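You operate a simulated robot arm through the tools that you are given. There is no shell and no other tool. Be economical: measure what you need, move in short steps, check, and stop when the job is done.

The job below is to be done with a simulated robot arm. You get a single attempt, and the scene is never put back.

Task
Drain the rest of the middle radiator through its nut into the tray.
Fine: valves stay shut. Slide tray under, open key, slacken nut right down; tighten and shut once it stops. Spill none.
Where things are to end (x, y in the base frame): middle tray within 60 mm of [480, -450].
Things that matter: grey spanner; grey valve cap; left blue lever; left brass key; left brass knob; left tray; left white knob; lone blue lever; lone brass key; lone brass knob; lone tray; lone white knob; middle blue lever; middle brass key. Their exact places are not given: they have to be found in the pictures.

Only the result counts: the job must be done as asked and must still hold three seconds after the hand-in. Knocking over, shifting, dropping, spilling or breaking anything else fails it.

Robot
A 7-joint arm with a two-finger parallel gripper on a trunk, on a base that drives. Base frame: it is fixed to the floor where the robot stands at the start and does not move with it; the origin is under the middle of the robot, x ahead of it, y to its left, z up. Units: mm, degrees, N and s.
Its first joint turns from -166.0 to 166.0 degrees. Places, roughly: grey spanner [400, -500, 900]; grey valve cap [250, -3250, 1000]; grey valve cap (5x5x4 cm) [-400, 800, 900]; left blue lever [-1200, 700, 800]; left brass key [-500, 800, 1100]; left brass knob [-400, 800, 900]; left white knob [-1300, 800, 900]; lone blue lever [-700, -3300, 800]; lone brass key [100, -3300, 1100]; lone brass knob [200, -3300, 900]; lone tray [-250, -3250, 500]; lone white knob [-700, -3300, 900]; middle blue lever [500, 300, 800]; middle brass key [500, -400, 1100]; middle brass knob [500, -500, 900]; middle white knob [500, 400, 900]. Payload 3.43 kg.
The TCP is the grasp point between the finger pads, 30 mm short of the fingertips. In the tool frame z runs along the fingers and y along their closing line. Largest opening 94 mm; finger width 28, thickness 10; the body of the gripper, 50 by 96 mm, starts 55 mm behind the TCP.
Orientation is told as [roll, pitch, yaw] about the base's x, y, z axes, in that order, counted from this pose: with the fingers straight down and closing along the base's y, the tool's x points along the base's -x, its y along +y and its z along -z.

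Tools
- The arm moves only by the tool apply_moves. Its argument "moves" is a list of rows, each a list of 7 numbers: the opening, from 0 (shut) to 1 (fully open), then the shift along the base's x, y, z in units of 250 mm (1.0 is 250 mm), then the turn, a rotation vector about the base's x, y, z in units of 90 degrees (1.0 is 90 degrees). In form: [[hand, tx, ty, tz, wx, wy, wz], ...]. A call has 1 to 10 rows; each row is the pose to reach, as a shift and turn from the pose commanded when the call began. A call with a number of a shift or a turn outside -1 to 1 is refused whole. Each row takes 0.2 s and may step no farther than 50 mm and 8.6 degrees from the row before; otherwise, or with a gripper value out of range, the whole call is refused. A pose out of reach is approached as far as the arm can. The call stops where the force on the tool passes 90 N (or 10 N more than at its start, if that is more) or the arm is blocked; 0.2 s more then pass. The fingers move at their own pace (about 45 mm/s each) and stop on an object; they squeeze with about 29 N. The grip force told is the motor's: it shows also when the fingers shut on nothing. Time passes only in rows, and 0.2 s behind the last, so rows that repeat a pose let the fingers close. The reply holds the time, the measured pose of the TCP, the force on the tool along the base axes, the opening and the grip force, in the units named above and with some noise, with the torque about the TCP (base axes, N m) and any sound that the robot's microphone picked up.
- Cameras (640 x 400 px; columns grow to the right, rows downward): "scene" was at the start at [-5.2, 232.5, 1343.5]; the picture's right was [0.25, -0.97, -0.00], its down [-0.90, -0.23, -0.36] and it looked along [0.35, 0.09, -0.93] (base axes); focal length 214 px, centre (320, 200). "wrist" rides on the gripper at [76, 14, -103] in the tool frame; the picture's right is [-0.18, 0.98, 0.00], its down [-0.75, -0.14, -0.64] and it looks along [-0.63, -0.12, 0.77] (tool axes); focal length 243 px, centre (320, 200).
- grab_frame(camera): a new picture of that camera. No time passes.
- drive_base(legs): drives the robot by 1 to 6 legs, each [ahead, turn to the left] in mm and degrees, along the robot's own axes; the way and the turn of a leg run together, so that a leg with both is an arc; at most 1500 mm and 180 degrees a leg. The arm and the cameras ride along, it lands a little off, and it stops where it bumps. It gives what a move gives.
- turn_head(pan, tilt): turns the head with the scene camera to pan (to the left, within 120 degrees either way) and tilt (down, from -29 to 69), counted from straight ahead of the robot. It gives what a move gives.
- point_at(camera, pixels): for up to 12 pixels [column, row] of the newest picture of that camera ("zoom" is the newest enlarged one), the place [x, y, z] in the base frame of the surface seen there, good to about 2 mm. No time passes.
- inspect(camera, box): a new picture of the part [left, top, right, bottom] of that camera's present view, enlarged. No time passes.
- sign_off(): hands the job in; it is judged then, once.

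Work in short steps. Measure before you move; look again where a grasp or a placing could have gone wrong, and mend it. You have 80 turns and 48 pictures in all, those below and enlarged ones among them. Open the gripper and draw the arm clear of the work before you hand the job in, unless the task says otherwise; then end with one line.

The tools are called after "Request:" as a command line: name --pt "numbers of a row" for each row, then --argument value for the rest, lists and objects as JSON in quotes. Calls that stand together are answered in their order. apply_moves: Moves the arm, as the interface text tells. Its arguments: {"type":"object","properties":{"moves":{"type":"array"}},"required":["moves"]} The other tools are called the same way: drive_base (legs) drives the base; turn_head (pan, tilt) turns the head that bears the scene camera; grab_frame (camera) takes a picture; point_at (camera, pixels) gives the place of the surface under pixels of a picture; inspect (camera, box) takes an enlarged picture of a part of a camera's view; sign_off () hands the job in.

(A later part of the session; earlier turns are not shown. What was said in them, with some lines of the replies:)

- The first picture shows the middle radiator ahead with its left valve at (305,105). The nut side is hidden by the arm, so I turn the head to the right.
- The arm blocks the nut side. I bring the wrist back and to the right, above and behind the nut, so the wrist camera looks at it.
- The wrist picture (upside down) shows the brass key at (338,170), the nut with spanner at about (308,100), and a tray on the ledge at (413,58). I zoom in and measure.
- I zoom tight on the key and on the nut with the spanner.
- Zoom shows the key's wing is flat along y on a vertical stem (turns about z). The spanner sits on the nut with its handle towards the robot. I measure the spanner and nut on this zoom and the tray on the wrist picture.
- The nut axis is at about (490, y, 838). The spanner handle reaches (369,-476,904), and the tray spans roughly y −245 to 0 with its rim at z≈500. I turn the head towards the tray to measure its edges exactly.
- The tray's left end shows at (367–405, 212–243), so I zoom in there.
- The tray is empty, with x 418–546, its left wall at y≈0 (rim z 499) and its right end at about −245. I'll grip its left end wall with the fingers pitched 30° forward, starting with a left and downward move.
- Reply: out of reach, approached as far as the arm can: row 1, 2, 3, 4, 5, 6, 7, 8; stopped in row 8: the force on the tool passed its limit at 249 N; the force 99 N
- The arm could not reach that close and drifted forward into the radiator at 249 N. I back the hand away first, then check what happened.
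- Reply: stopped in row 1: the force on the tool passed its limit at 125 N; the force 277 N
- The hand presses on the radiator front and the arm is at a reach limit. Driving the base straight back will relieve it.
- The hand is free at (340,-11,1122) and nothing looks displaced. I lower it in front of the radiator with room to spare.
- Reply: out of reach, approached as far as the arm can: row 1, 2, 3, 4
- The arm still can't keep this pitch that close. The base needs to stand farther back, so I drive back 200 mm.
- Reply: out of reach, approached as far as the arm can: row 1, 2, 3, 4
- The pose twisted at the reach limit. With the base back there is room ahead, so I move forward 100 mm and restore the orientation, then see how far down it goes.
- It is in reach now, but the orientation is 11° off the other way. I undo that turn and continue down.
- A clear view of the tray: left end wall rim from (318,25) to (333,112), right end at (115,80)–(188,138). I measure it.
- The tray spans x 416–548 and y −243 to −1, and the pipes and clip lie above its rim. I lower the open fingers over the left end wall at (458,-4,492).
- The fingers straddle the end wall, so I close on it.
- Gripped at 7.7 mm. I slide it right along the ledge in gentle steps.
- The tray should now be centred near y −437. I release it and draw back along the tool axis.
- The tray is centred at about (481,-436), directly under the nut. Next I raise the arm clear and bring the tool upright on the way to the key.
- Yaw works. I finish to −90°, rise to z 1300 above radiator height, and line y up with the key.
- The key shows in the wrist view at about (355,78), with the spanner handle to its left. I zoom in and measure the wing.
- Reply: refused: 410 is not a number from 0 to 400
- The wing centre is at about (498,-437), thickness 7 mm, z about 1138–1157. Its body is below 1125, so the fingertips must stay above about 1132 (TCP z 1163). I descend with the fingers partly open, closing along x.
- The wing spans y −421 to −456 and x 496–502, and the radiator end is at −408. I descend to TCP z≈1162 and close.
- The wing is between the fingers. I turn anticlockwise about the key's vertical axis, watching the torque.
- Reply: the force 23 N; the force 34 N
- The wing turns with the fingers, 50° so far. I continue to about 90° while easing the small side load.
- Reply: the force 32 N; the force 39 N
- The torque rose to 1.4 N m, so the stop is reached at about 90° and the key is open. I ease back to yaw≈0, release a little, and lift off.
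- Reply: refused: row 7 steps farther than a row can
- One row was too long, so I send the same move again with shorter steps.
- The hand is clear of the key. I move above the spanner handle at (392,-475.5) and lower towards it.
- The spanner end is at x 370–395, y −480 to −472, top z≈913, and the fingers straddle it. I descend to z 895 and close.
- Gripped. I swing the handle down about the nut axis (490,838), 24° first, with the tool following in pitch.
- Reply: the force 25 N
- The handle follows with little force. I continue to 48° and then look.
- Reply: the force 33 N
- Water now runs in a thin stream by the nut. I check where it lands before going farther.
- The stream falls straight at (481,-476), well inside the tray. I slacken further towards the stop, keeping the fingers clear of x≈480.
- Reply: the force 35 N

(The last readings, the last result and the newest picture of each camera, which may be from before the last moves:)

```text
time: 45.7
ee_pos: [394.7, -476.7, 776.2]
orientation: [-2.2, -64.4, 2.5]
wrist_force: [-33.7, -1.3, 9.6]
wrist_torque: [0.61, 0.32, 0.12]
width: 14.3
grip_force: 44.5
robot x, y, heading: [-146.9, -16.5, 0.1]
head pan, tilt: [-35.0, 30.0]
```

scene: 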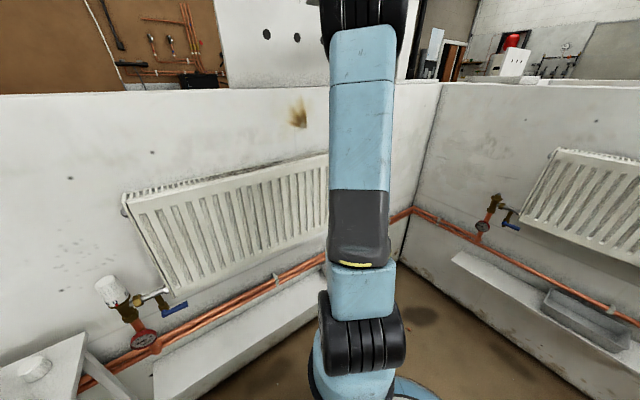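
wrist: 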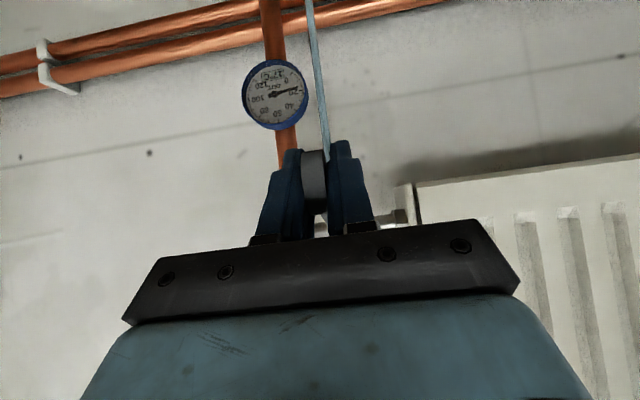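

Request:
apply_moves --pt "0 0.018 0 -0.026 0 -0.03 0" --pt "0 0.038 0 -0.05 0 -0.06 0" --pt "0 0.06 0 -0.074 0 -0.08 0" --pt "0 0.083 0 -0.096 0 -0.1 0"

Request:
grab_frame --camera "wrist"

```text
time: 46.7
ee_pos: [415.0, -477.5, 750.0]
orientation: [-3.3, -73.4, 3.5]
wrist_force: [-23.6, -8.3, 26.8]
wrist_torque: [0.3, 0.4, 0.7]
width: 14.1
grip_force: 44.8
robot x, y, heading: [-148.8, -17.6, 0.1]
head pan, tilt: [-35.0, 30.0]
```

```text
18 pictures are left
```

wrist: 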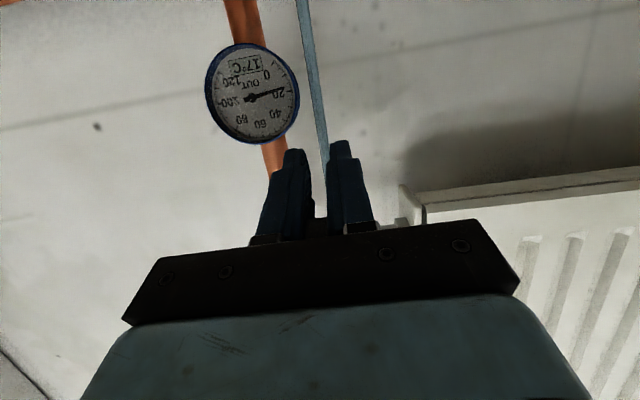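

No stop yet at about 80°. I go a further 10° and watch for resistance, easing pitch so the fingertips stay out of the stream.

Request:
apply_moves --pt "0 0.018 0 -0.014 0 0.02 0" --pt "0 0.035 0 -0.026 0 0.05 0" --pt "0 0.053 0 -0.037 0 0.08 0" --pt "0 0.068 0 -0.045 0 0.08 0"

Request:
inspect --camera "wrist" --box '[200, 0, 456, 160]'

```text
time: 47.3
ee_pos: [417.3, -476.8, 745.4]
orientation: [-2.3, -69.4, 2.4]
wrist_force: [-44.2, 10.6, 21.6]
wrist_torque: [-0.17, -0.26, -0.06]
width: 14.1
grip_force: 45.1
robot x, y, heading: [-147.6, -20.7, -0.0]
head pan, tilt: [-35.0, 30.0]
stopped in row 2: the force on the tool passed its limit at 99 N (the readings are from after the stop); the commanded pose is now the measured one
```

```text
2.50 times, centred on (328, 80) of wrist
```

zoom: 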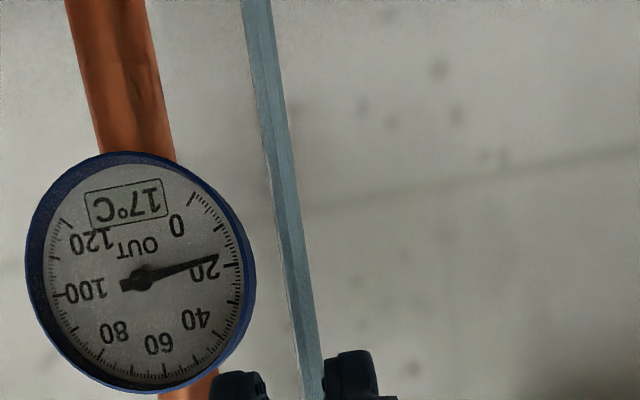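

The stop is reached (99 N at about 80°), so the nut is fully slack. I hold there and wait for the flow to end.

Request:
apply_moves --pt "0 0 0 0 0 0 0" --pt "0 0 0 0 0 0 0" --pt "0 0 0 0 0 0 0" --pt "0 0 0 0 0 0 0" --pt "0 0 0 0 0 0 0" --pt "0 0 0 0 0 0 0" --pt "0 0 0 0 0 0 0" --pt "0 0 0 0 0 0 0" --pt "0 0 0 0 0 0 0" --pt "0 0 0 0 0 0 0"

Request:
apply_moves --pt "0 0 0 0 0 0 0" --pt "0 0 0 0 0 0 0" --pt "0 0 0 0 0 0 0" --pt "0 0 0 0 0 0 0" --pt "0 0 0 0 0 0 0" --pt "0 0 0 0 0 0 0" --pt "0 0 0 0 0 0 0" --pt "0 0 0 0 0 0 0" --pt "0 0 0 0 0 0 0" --pt "0 0 0 0 0 0 0"

Request:
apply_moves --pt "0 0 0 0 0 0 0" --pt "0 0 0 0 0 0 0" --pt "0 0 0 0 0 0 0" --pt "0 0 0 0 0 0 0" --pt "0 0 0 0 0 0 0" --pt "0 0 0 0 0 0 0" --pt "0 0 0 0 0 0 0" --pt "0 0 0 0 0 0 0" --pt "0 0 0 0 0 0 0" --pt "0 0 0 0 0 0 0"

Request:
apply_moves --pt "0 0 0 0 0 0 0" --pt "0 0 0 0 0 0 0" --pt "0 0 0 0 0 0 0" --pt "0 0 0 0 0 0 0" --pt "0 0 0 0 0 0 0" --pt "0 0 0 0 0 0 0" --pt "0 0 0 0 0 0 0" --pt "0 0 0 0 0 0 0" --pt "0 0 0 0 0 0 0" --pt "0 0 0 0 0 0 0"

Request:
inspect --camera "wrist" --box '[200, 0, 456, 160]'

```text
time: 49.5
ee_pos: [417.8, -477.1, 743.7]
orientation: [-2.3, -69.3, 2.4]
wrist_force: [-75.0, 17.5, 22.0]
wrist_torque: [-0.19, -1.38, -0.02]
width: 13.9
grip_force: 45.1
robot x, y, heading: [-151.3, -19.0, 0.0]
head pan, tilt: [-35.0, 30.0]
```

```text
time: 51.7
ee_pos: [417.2, -477.7, 744.6]
orientation: [-2.3, -69.4, 2.4]
wrist_force: [-81.1, 17.4, 14.3]
wrist_torque: [-0.22, -1.39, -0.03]
width: 14.0
grip_force: 45.1
robot x, y, heading: [-147.2, -19.0, -0.2]
head pan, tilt: [-35.0, 30.0]
```

```text
time: 53.9
ee_pos: [417.7, -476.5, 745.2]
orientation: [-2.3, -69.4, 2.4]
wrist_force: [-82.0, 20.2, 13.8]
wrist_torque: [-0.21, -1.5, -0.01]
width: 14.2
grip_force: 44.9
robot x, y, heading: [-149.7, -19.7, 0.1]
head pan, tilt: [-35.0, 30.0]
```

```text
time: 56.1
ee_pos: [417.6, -477.7, 744.9]
orientation: [-2.3, -69.5, 2.5]
wrist_force: [-81.3, 18.0, 15.7]
wrist_torque: [-0.2, -1.49, -0.01]
width: 14.0
grip_force: 44.7
robot x, y, heading: [-150.0, -21.2, -0.1]
head pan, tilt: [-35.0, 30.0]
```

```text
2.50 times, centred on (328, 80) of wrist
```

zoom: 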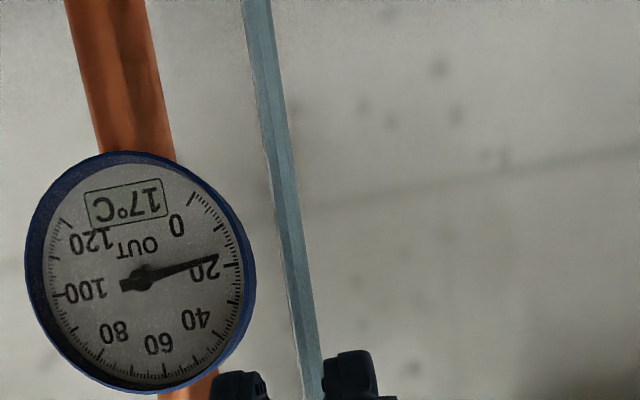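

Still flowing strongly. I ease off the 80 N preload slightly in x and wait more.

Request:
apply_moves --pt "0 -0.008 0 0 0 0 0" --pt "0 -0.008 0 0 0 0 0" --pt "0 -0.008 0 0 0 0 0" --pt "0 -0.008 0 0 0 0 0" --pt "0 -0.008 0 0 0 0 0" --pt "0 -0.008 0 0 0 0 0" --pt "0 -0.008 0 0 0 0 0" --pt "0 -0.008 0 0 0 0 0" --pt "0 -0.008 0 0 0 0 0" --pt "0 -0.008 0 0 0 0 0"

Request:
apply_moves --pt "0 0 0 0 0 0 0" --pt "0 0 0 0 0 0 0" --pt "0 0 0 0 0 0 0" --pt "0 0 0 0 0 0 0" --pt "0 0 0 0 0 0 0" --pt "0 0 0 0 0 0 0" --pt "0 0 0 0 0 0 0" --pt "0 0 0 0 0 0 0" --pt "0 0 0 0 0 0 0" --pt "0 0 0 0 0 0 0"

Request:
apply_moves --pt "0 0 0 0 0 0 0" --pt "0 0 0 0 0 0 0" --pt "0 0 0 0 0 0 0" --pt "0 0 0 0 0 0 0" --pt "0 0 0 0 0 0 0" --pt "0 0 0 0 0 0 0" --pt "0 0 0 0 0 0 0" --pt "0 0 0 0 0 0 0" --pt "0 0 0 0 0 0 0" --pt "0 0 0 0 0 0 0"

Request:
apply_moves --pt "0 0 0 0 0 0 0" --pt "0 0 0 0 0 0 0" --pt "0 0 0 0 0 0 0" --pt "0 0 0 0 0 0 0" --pt "0 0 0 0 0 0 0" --pt "0 0 0 0 0 0 0" --pt "0 0 0 0 0 0 0" --pt "0 0 0 0 0 0 0" --pt "0 0 0 0 0 0 0" --pt "0 0 0 0 0 0 0"

Request:
apply_moves --pt "0 0 0 0 0 0 0" --pt "0 0 0 0 0 0 0" --pt "0 0 0 0 0 0 0" --pt "0 0 0 0 0 0 0" --pt "0 0 0 0 0 0 0" --pt "0 0 0 0 0 0 0" --pt "0 0 0 0 0 0 0" --pt "0 0 0 0 0 0 0" --pt "0 0 0 0 0 0 0" --pt "0 0 0 0 0 0 0"

Request:
apply_moves --pt "0 0 0 0 0 0 0" --pt "0 0 0 0 0 0 0" --pt "0 0 0 0 0 0 0" --pt "0 0 0 0 0 0 0" --pt "0 0 0 0 0 0 0" --pt "0 0 0 0 0 0 0" --pt "0 0 0 0 0 0 0" --pt "0 0 0 0 0 0 0" --pt "0 0 0 0 0 0 0" --pt "0 0 0 0 0 0 0"

Request:
inspect --camera "wrist" --box '[200, 0, 456, 160]'

```text
time: 58.3
ee_pos: [417.4, -477.9, 744.6]
orientation: [-2.6, -69.5, 2.6]
wrist_force: [-13.7, -2.1, 45.3]
wrist_torque: [0.24, 0.69, 0.5]
width: 13.9
grip_force: 44.5
robot x, y, heading: [-147.1, -20.0, -0.1]
head pan, tilt: [-35.0, 30.0]
```

```text
time: 60.5
ee_pos: [418.3, -477.0, 744.6]
orientation: [-2.6, -69.5, 2.6]
wrist_force: [-9.6, -2.2, 45.1]
wrist_torque: [0.22, 1.0, 0.46]
width: 14.0
grip_force: 44.8
robot x, y, heading: [-148.8, -18.6, -0.1]
head pan, tilt: [-35.0, 30.0]
```

```text
time: 62.7
ee_pos: [418.0, -477.3, 743.9]
orientation: [-2.4, -69.6, 2.5]
wrist_force: [-11.4, -1.7, 42.5]
wrist_torque: [0.22, 0.82, 0.46]
width: 14.1
grip_force: 45.2
robot x, y, heading: [-147.4, -17.5, -0.0]
head pan, tilt: [-35.0, 30.0]
```

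```text
time: 64.9
ee_pos: [416.7, -477.0, 744.2]
orientation: [-2.3, -69.5, 2.4]
wrist_force: [-14.2, -2.0, 41.9]
wrist_torque: [0.26, 0.75, 0.44]
width: 14.1
grip_force: 45.0
robot x, y, heading: [-146.5, -15.7, 0.1]
head pan, tilt: [-35.0, 30.0]
```

```text
time: 67.1
ee_pos: [416.1, -476.5, 744.2]
orientation: [-2.4, -69.5, 2.4]
wrist_force: [-15.2, -1.6, 38.6]
wrist_torque: [0.17, 0.68, 0.42]
width: 14.0
grip_force: 44.7
robot x, y, heading: [-145.7, -17.5, -0.1]
head pan, tilt: [-35.0, 30.0]
```

```text
time: 69.3
ee_pos: [417.1, -476.5, 744.0]
orientation: [-2.1, -69.5, 2.5]
wrist_force: [-20.4, 0.4, 33.3]
wrist_torque: [0.13, 0.47, 0.38]
width: 13.8
grip_force: 45.2
robot x, y, heading: [-149.0, -18.5, 0.1]
head pan, tilt: [-35.0, 30.0]
```

```text
2.50 times, centred on (328, 80) of wrist
```

zoom: 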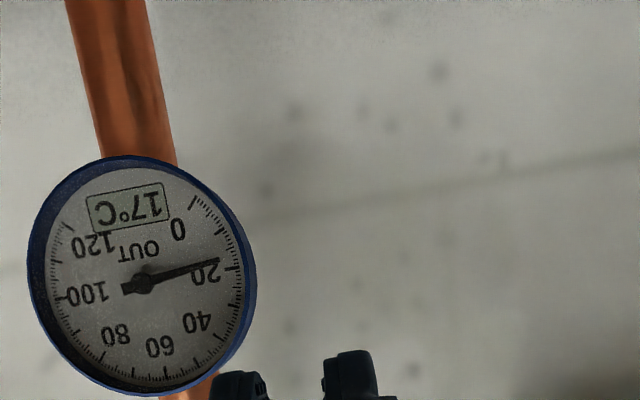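

The stream has stopped. I swing the spanner back up along the same arc to tighten the nut.

Request:
apply_moves --pt "0 0 0 0 0 0 0" --pt "0 -0.048 0 0.048 0 0.078 0" --pt "0 -0.087 0 0.101 0 0.156 0" --pt "0 -0.121 0 0.156 0 0.233 0" --pt "0 -0.144 0 0.217 0 0.311 0" --pt "0 -0.162 0 0.28 0 0.389 0" --pt "0 -0.167 0 0.344 0 0.467 0"

```text
time: 70.9
ee_pos: [377.8, -477.5, 829.8]
orientation: [-0.3, -27.3, 0.9]
wrist_force: [4.4, -12.3, -6.4]
wrist_torque: [0.68, 0.62, 0.22]
width: 14.4
grip_force: 44.4
robot x, y, heading: [-148.4, -19.3, -0.0]
head pan, tilt: [-35.0, 30.0]
```

Request:
apply_moves --pt "0 0 0 0.064 0 0.078 0" --pt "0 0.009 0 0.128 0 0.156 0" --pt "0 0.026 0 0.189 0 0.23 0" --pt "0 0.053 0 0.248 0 0.29 0" --pt "0 0.065 0 0.27 0 0.3 0" --pt "0 0.075 0 0.29 0 0.3 0"

Request:
inspect --camera "wrist" --box '[180, 40, 500, 240]'

```text
time: 72.3
ee_pos: [394.2, -476.4, 900.5]
orientation: [0.2, -0.1, 0.9]
wrist_force: [-20.8, 11.9, -30.0]
wrist_torque: [-0.11, -0.01, -0.04]
width: 14.4
grip_force: 45.2
robot x, y, heading: [-149.5, -17.6, 0.1]
head pan, tilt: [-35.0, 30.0]
```

```text
2.00 times, centred on (340, 140) of wrist
```

zoom: 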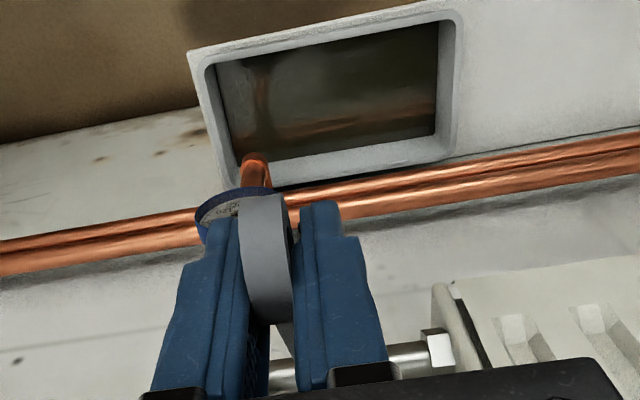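

The tray holds the water. I push the spanner a little further up to be sure it is at its tight stop.

Request:
apply_moves --pt "0 0.01 0 0.018 0 0 0" --pt "0 0.02 0 0.036 0 0 0" --pt "0 0.026 0 0.046 0 0 0"

```text
time: 73.1
ee_pos: [401.4, -477.1, 912.4]
orientation: [0.1, -0.2, 0.9]
wrist_force: [-17.0, 17.1, -32.4]
wrist_torque: [-0.06, -0.39, -0.14]
width: 14.0
grip_force: 45.0
robot x, y, heading: [-149.7, -19.6, -0.3]
head pan, tilt: [-35.0, 30.0]
```

Request:
inspect --camera "wrist" --box '[180, 40, 500, 240]'

Request:
point_at --camera "zoom" --pixels '[[262, 200], [262, 230], [268, 270], [270, 310], [285, 250], [250, 215]]'

```text
2.00 times, centred on (340, 140) of wrist
```

zoom: 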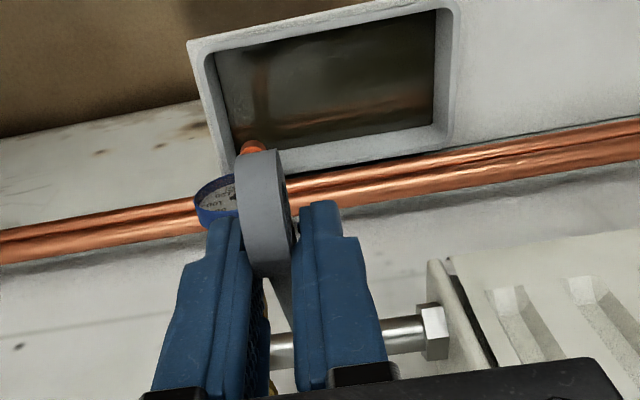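

```text
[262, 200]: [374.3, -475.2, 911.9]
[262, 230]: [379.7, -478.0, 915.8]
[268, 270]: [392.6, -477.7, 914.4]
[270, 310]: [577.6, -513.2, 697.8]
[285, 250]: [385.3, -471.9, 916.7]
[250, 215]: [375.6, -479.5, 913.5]
```

The ring top is at z≈914–916, as at the start, and the fingers only slid on it, so the nut is at its tight stop. I release and rise back towards the key.

Request:
apply_moves --pt "0.5 0 0 0 0 0 0" --pt "0.5 0 0 0 0 0 0" --pt "0.5 0 0 0 0 0 0" --pt "0.5 0 0 0.16 0 0 0" --pt "0.5 -0.04 0 0.34 0 0 0" --pt "0.5 -0.04 0 0.52 0 0 0" --pt "0.5 -0.04 0 0.7 0 0 0" --pt "0.5 -0.04 0 0.88 0 0 0" --pt "0.5 -0.04 0 1 0 0 0"

Request:
apply_moves --pt "0.24 0 0.05 0.14 0 0 0" --pt "0.24 0 0.1 0.3 0 0 0" --pt "0.24 0 0.15 0.44 0 0 0" --pt "0.24 0.14 0.15 0.44 0 0 0" --pt "0.24 0.28 0.15 0.44 0 0 0" --pt "0.24 0.38 0.15 0.44 0 0 0"

Request:
inspect --camera "wrist" --box '[220, 40, 476, 200]'

```text
time: 75.1
ee_pos: [391.1, -477.4, 1163.7]
orientation: [0.0, -0.3, 0.9]
wrist_force: [0.2, -0.5, -0.6]
wrist_torque: [0.04, -0.01, 0.01]
width: 47.4
grip_force: 0.1
robot x, y, heading: [-148.0, -17.2, -0.3]
head pan, tilt: [-35.0, 30.0]
```

```text
time: 76.5
ee_pos: [486.9, -438.7, 1273.0]
orientation: [-0.1, -0.5, 1.0]
wrist_force: [0.2, 0.1, 0.2]
wrist_torque: [-0.02, -0.04, 0.02]
width: 22.6
grip_force: 0.0
robot x, y, heading: [-149.8, -18.2, 0.0]
head pan, tilt: [-35.0, 30.0]
```

```text
2.50 times, centred on (348, 120) of wrist
```

zoom: 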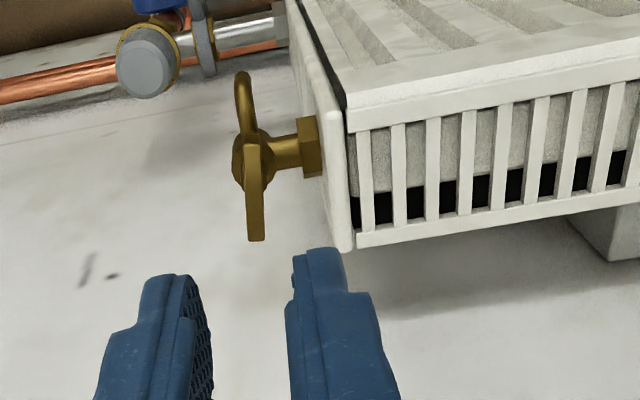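

Request:
point_at --camera "zoom" --pixels '[[252, 150], [258, 150], [256, 200], [256, 235], [248, 235], [262, 235], [250, 200], [263, 200]]'

```text
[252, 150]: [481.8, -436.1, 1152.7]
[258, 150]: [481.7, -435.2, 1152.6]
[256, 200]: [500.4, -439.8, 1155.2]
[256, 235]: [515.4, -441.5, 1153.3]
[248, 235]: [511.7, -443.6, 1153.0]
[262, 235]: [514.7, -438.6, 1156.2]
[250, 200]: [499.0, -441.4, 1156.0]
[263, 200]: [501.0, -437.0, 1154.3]
```

The wing lies along x, tilted about −8°, with its centre at (498,-438.5). I descend with yaw −8° and grip it.

Request:
apply_moves --pt "0.28 0.044 0 -0.08 0 0 -0.05" --pt "0.28 0.044 0 -0.2 0 0 -0.09" --pt "0.28 0.044 0 -0.3 0 0 -0.09" --pt "0.28 0.044 0 -0.38 0 0 -0.09" --pt "0.28 0.044 0 -0.438 0 0 -0.09" --pt "0 0.044 0 -0.438 0 0 -0.09" --pt "0 0.044 0 -0.438 0 0 -0.09" --pt "0 0.044 0 -0.438 0 0 -0.09"

Request:
inspect --camera "wrist" --box '[180, 40, 500, 240]'

```text
time: 78.3
ee_pos: [499.0, -439.6, 1164.7]
orientation: [0.0, -0.3, -7.3]
wrist_force: [-1.8, 2.6, -6.3]
wrist_torque: [0.08, -0.71, 0.03]
width: 10.6
grip_force: 44.5
robot x, y, heading: [-148.6, -18.9, -0.1]
head pan, tilt: [-35.0, 30.0]
```

```text
2.00 times, centred on (340, 140) of wrist
```

zoom: 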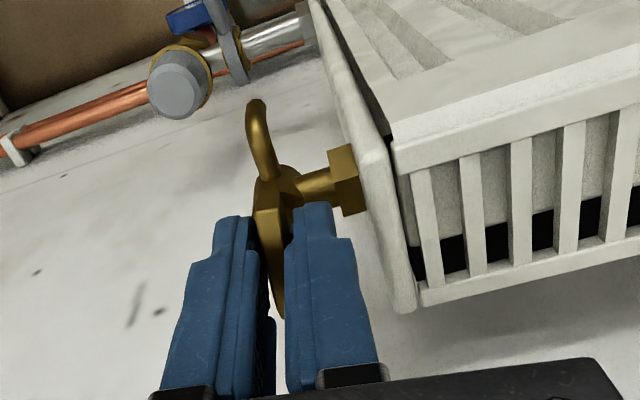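

Gripped. I turn clockwise back to about −90° to shut the key.

Request:
apply_moves --pt "0 0 0 0 0 0 -0.08" --pt "0 0 0 0 0 0 -0.16" --pt "0 0 0 0 0 0 -0.24" --pt "0 0 0 0 0 0 -0.32" --pt "0 0 0 0 0 0 -0.4" --pt "0 0 0 0 0 0 -0.48"

Request:
apply_moves --pt "0 0 0 0 0 0 -0.08" --pt "0 0 0 0 0 0 -0.16" --pt "0 0 0 0 0 0 -0.24" --pt "0 0 0 0 0 0 -0.32" --pt "0 0 0 0 0 0 -0.4" --pt "0 0 0 0 0 0 -0.46"

Request:
inspect --camera "wrist" --box '[180, 40, 500, 240]'

```text
time: 79.7
ee_pos: [498.1, -439.5, 1163.5]
orientation: [-0.1, -0.3, -50.6]
wrist_force: [-2.3, 5.4, -0.8]
wrist_torque: [0.89, 0.61, 0.02]
width: 10.5
grip_force: 44.4
robot x, y, heading: [-146.6, -18.3, 0.3]
head pan, tilt: [-35.0, 30.0]
```

```text
time: 81.1
ee_pos: [498.6, -439.5, 1162.7]
orientation: [-0.1, -0.4, -92.0]
wrist_force: [1.3, 9.2, -1.0]
wrist_torque: [0.28, -0.11, 0.09]
width: 10.7
grip_force: 44.8
robot x, y, heading: [-148.0, -17.7, -0.3]
head pan, tilt: [-35.0, 30.0]
```

```text
2.00 times, centred on (340, 140) of wrist
```

zoom: 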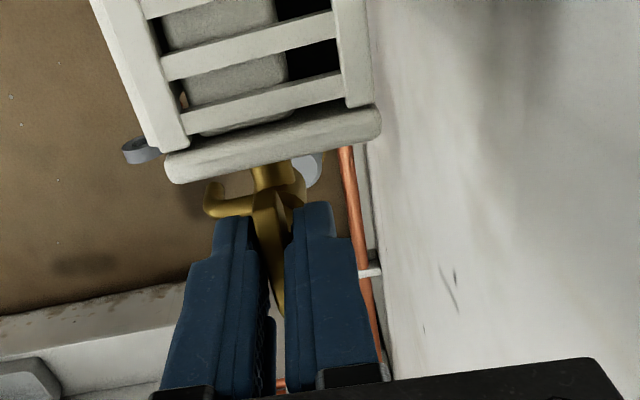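

I turn a few degrees further to confirm the shut stop.

Request:
apply_moves --pt "0 0 0 0 0 0 -0.06" --pt "0 0 0 0 0 0 -0.11"

```text
time: 81.7
ee_pos: [499.2, -439.5, 1163.8]
orientation: [-0.1, -0.5, -101.8]
wrist_force: [1.4, 1.1, -1.9]
wrist_torque: [-0.26, -0.12, 1.58]
width: 12.2
grip_force: 44.7
robot x, y, heading: [-146.9, -18.5, 0.2]
head pan, tilt: [-35.0, 30.0]
```

The torque is 1.6 N m at the stop, so the key is shut. I open the fingers in place, without dragging it back, then rise and pull away.

Request:
apply_moves --pt "0.45 0 0 0 0 0 0" --pt "0.45 0 0 0 0 0 0" --pt "0.45 0 0 0 0 0 0" --pt "0.45 0 0 0.1 0 0 0" --pt "0.45 0 0 0.28 0 0 0" --pt "0.45 0 0 0.44 0 0 0" --pt "0.45 -0.14 0 0.5 0 0 0.05" --pt "0.45 -0.3 0 0.54 0 0 0.12" --pt "0.45 -0.48 0 0.54 0 0 0.2" --pt "0.45 -0.64 0 0.54 0 0 0.28"

Request:
apply_moves --pt "0.8 -0.1 0 0 0 0 0.08" --pt "0.8 -0.2 0 0 0 0 0.16" --pt "0.8 -0.2 0 0 0 0 0.24" --pt "0.8 -0.2 0 0 0 0 0.32" --pt "0.8 -0.2 0 0 0 0 0.4" --pt "0.8 -0.2 0 0 0 0 0.48" --pt "0.8 -0.2 0 0 0 0 0.56" --pt "0.8 -0.2 0 0 0 0 0.64" --pt "0.8 -0.2 0 0 0 0 0.72" --pt "0.8 -0.2 0 0 0 0 0.8"

Request:
grab_frame --camera "wrist"

Request:
inspect --camera "wrist" --box '[220, 20, 444, 160]'

```text
time: 83.9
ee_pos: [338.1, -439.8, 1298.8]
orientation: [-0.2, -0.5, -76.4]
wrist_force: [1.3, -0.4, 0.2]
wrist_torque: [0.04, 0.08, 0.03]
width: 42.2
grip_force: 0.1
robot x, y, heading: [-148.2, -18.9, 0.1]
head pan, tilt: [-35.0, 30.0]
```

```text
time: 86.1
ee_pos: [286.8, -440.6, 1299.4]
orientation: [-0.1, -0.4, -4.6]
wrist_force: [0.1, -1.0, 0.6]
wrist_torque: [0.0, 0.02, 0.01]
width: 75.2
grip_force: 0.0
robot x, y, heading: [-150.0, -24.1, -0.0]
head pan, tilt: [-35.0, 30.0]
```

```text
9 pictures are left
```

wrist: 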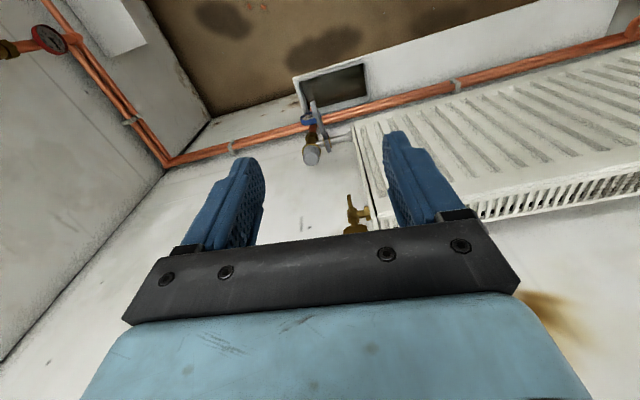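

```text
2.86 times, centred on (332, 90) of wrist
```

zoom: 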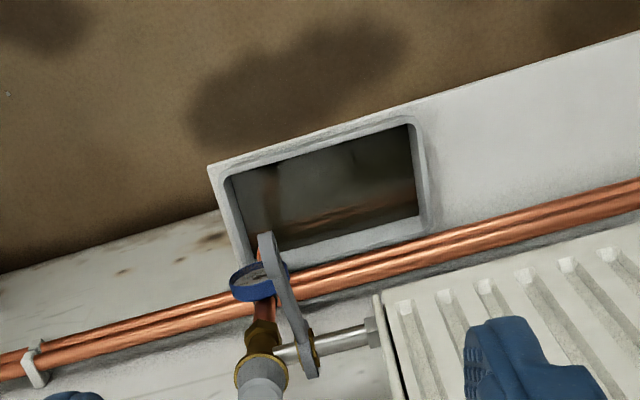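

No stream shows. I check the spanner angle, the tray and the key once more.

Request:
point_at --camera "zoom" --pixels '[[265, 240], [272, 262], [290, 310], [306, 350], [212, 170], [412, 128], [245, 255], [425, 225]]'

Request:
inspect --camera "wrist" --box '[310, 180, 406, 240]'

```text
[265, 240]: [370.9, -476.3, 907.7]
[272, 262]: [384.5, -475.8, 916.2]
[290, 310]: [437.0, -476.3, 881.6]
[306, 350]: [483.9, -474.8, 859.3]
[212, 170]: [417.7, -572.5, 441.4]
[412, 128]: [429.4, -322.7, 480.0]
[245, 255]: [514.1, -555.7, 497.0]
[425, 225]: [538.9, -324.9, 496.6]
```

```text
6.67 times, centred on (358, 210) of wrist
```

zoom: 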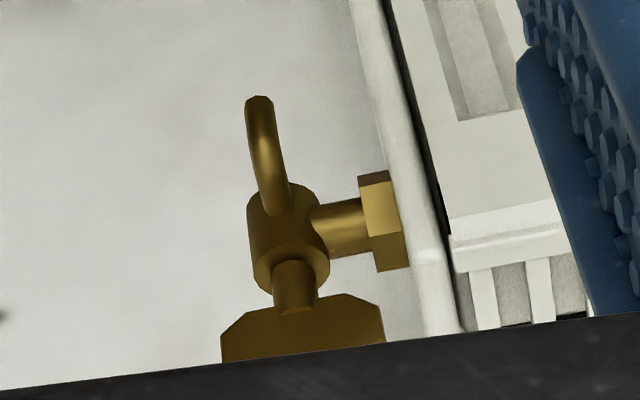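

The key wing lies along y again, the spanner is back at its starting angle, and the tray sits at about (481,-438) with the water in it. The arm is clear, so I hand the job in.

Request:
sign_off

```text
The job is handed in.
```

The middle radiator is drained through its nut into the tray at about (481, −438). The nut is tight again, the key is shut, the valves were not touched, and I saw no spill. Early on the hand hit the radiator front at 249 N, but nothing looked displaced or damaged afterwards.
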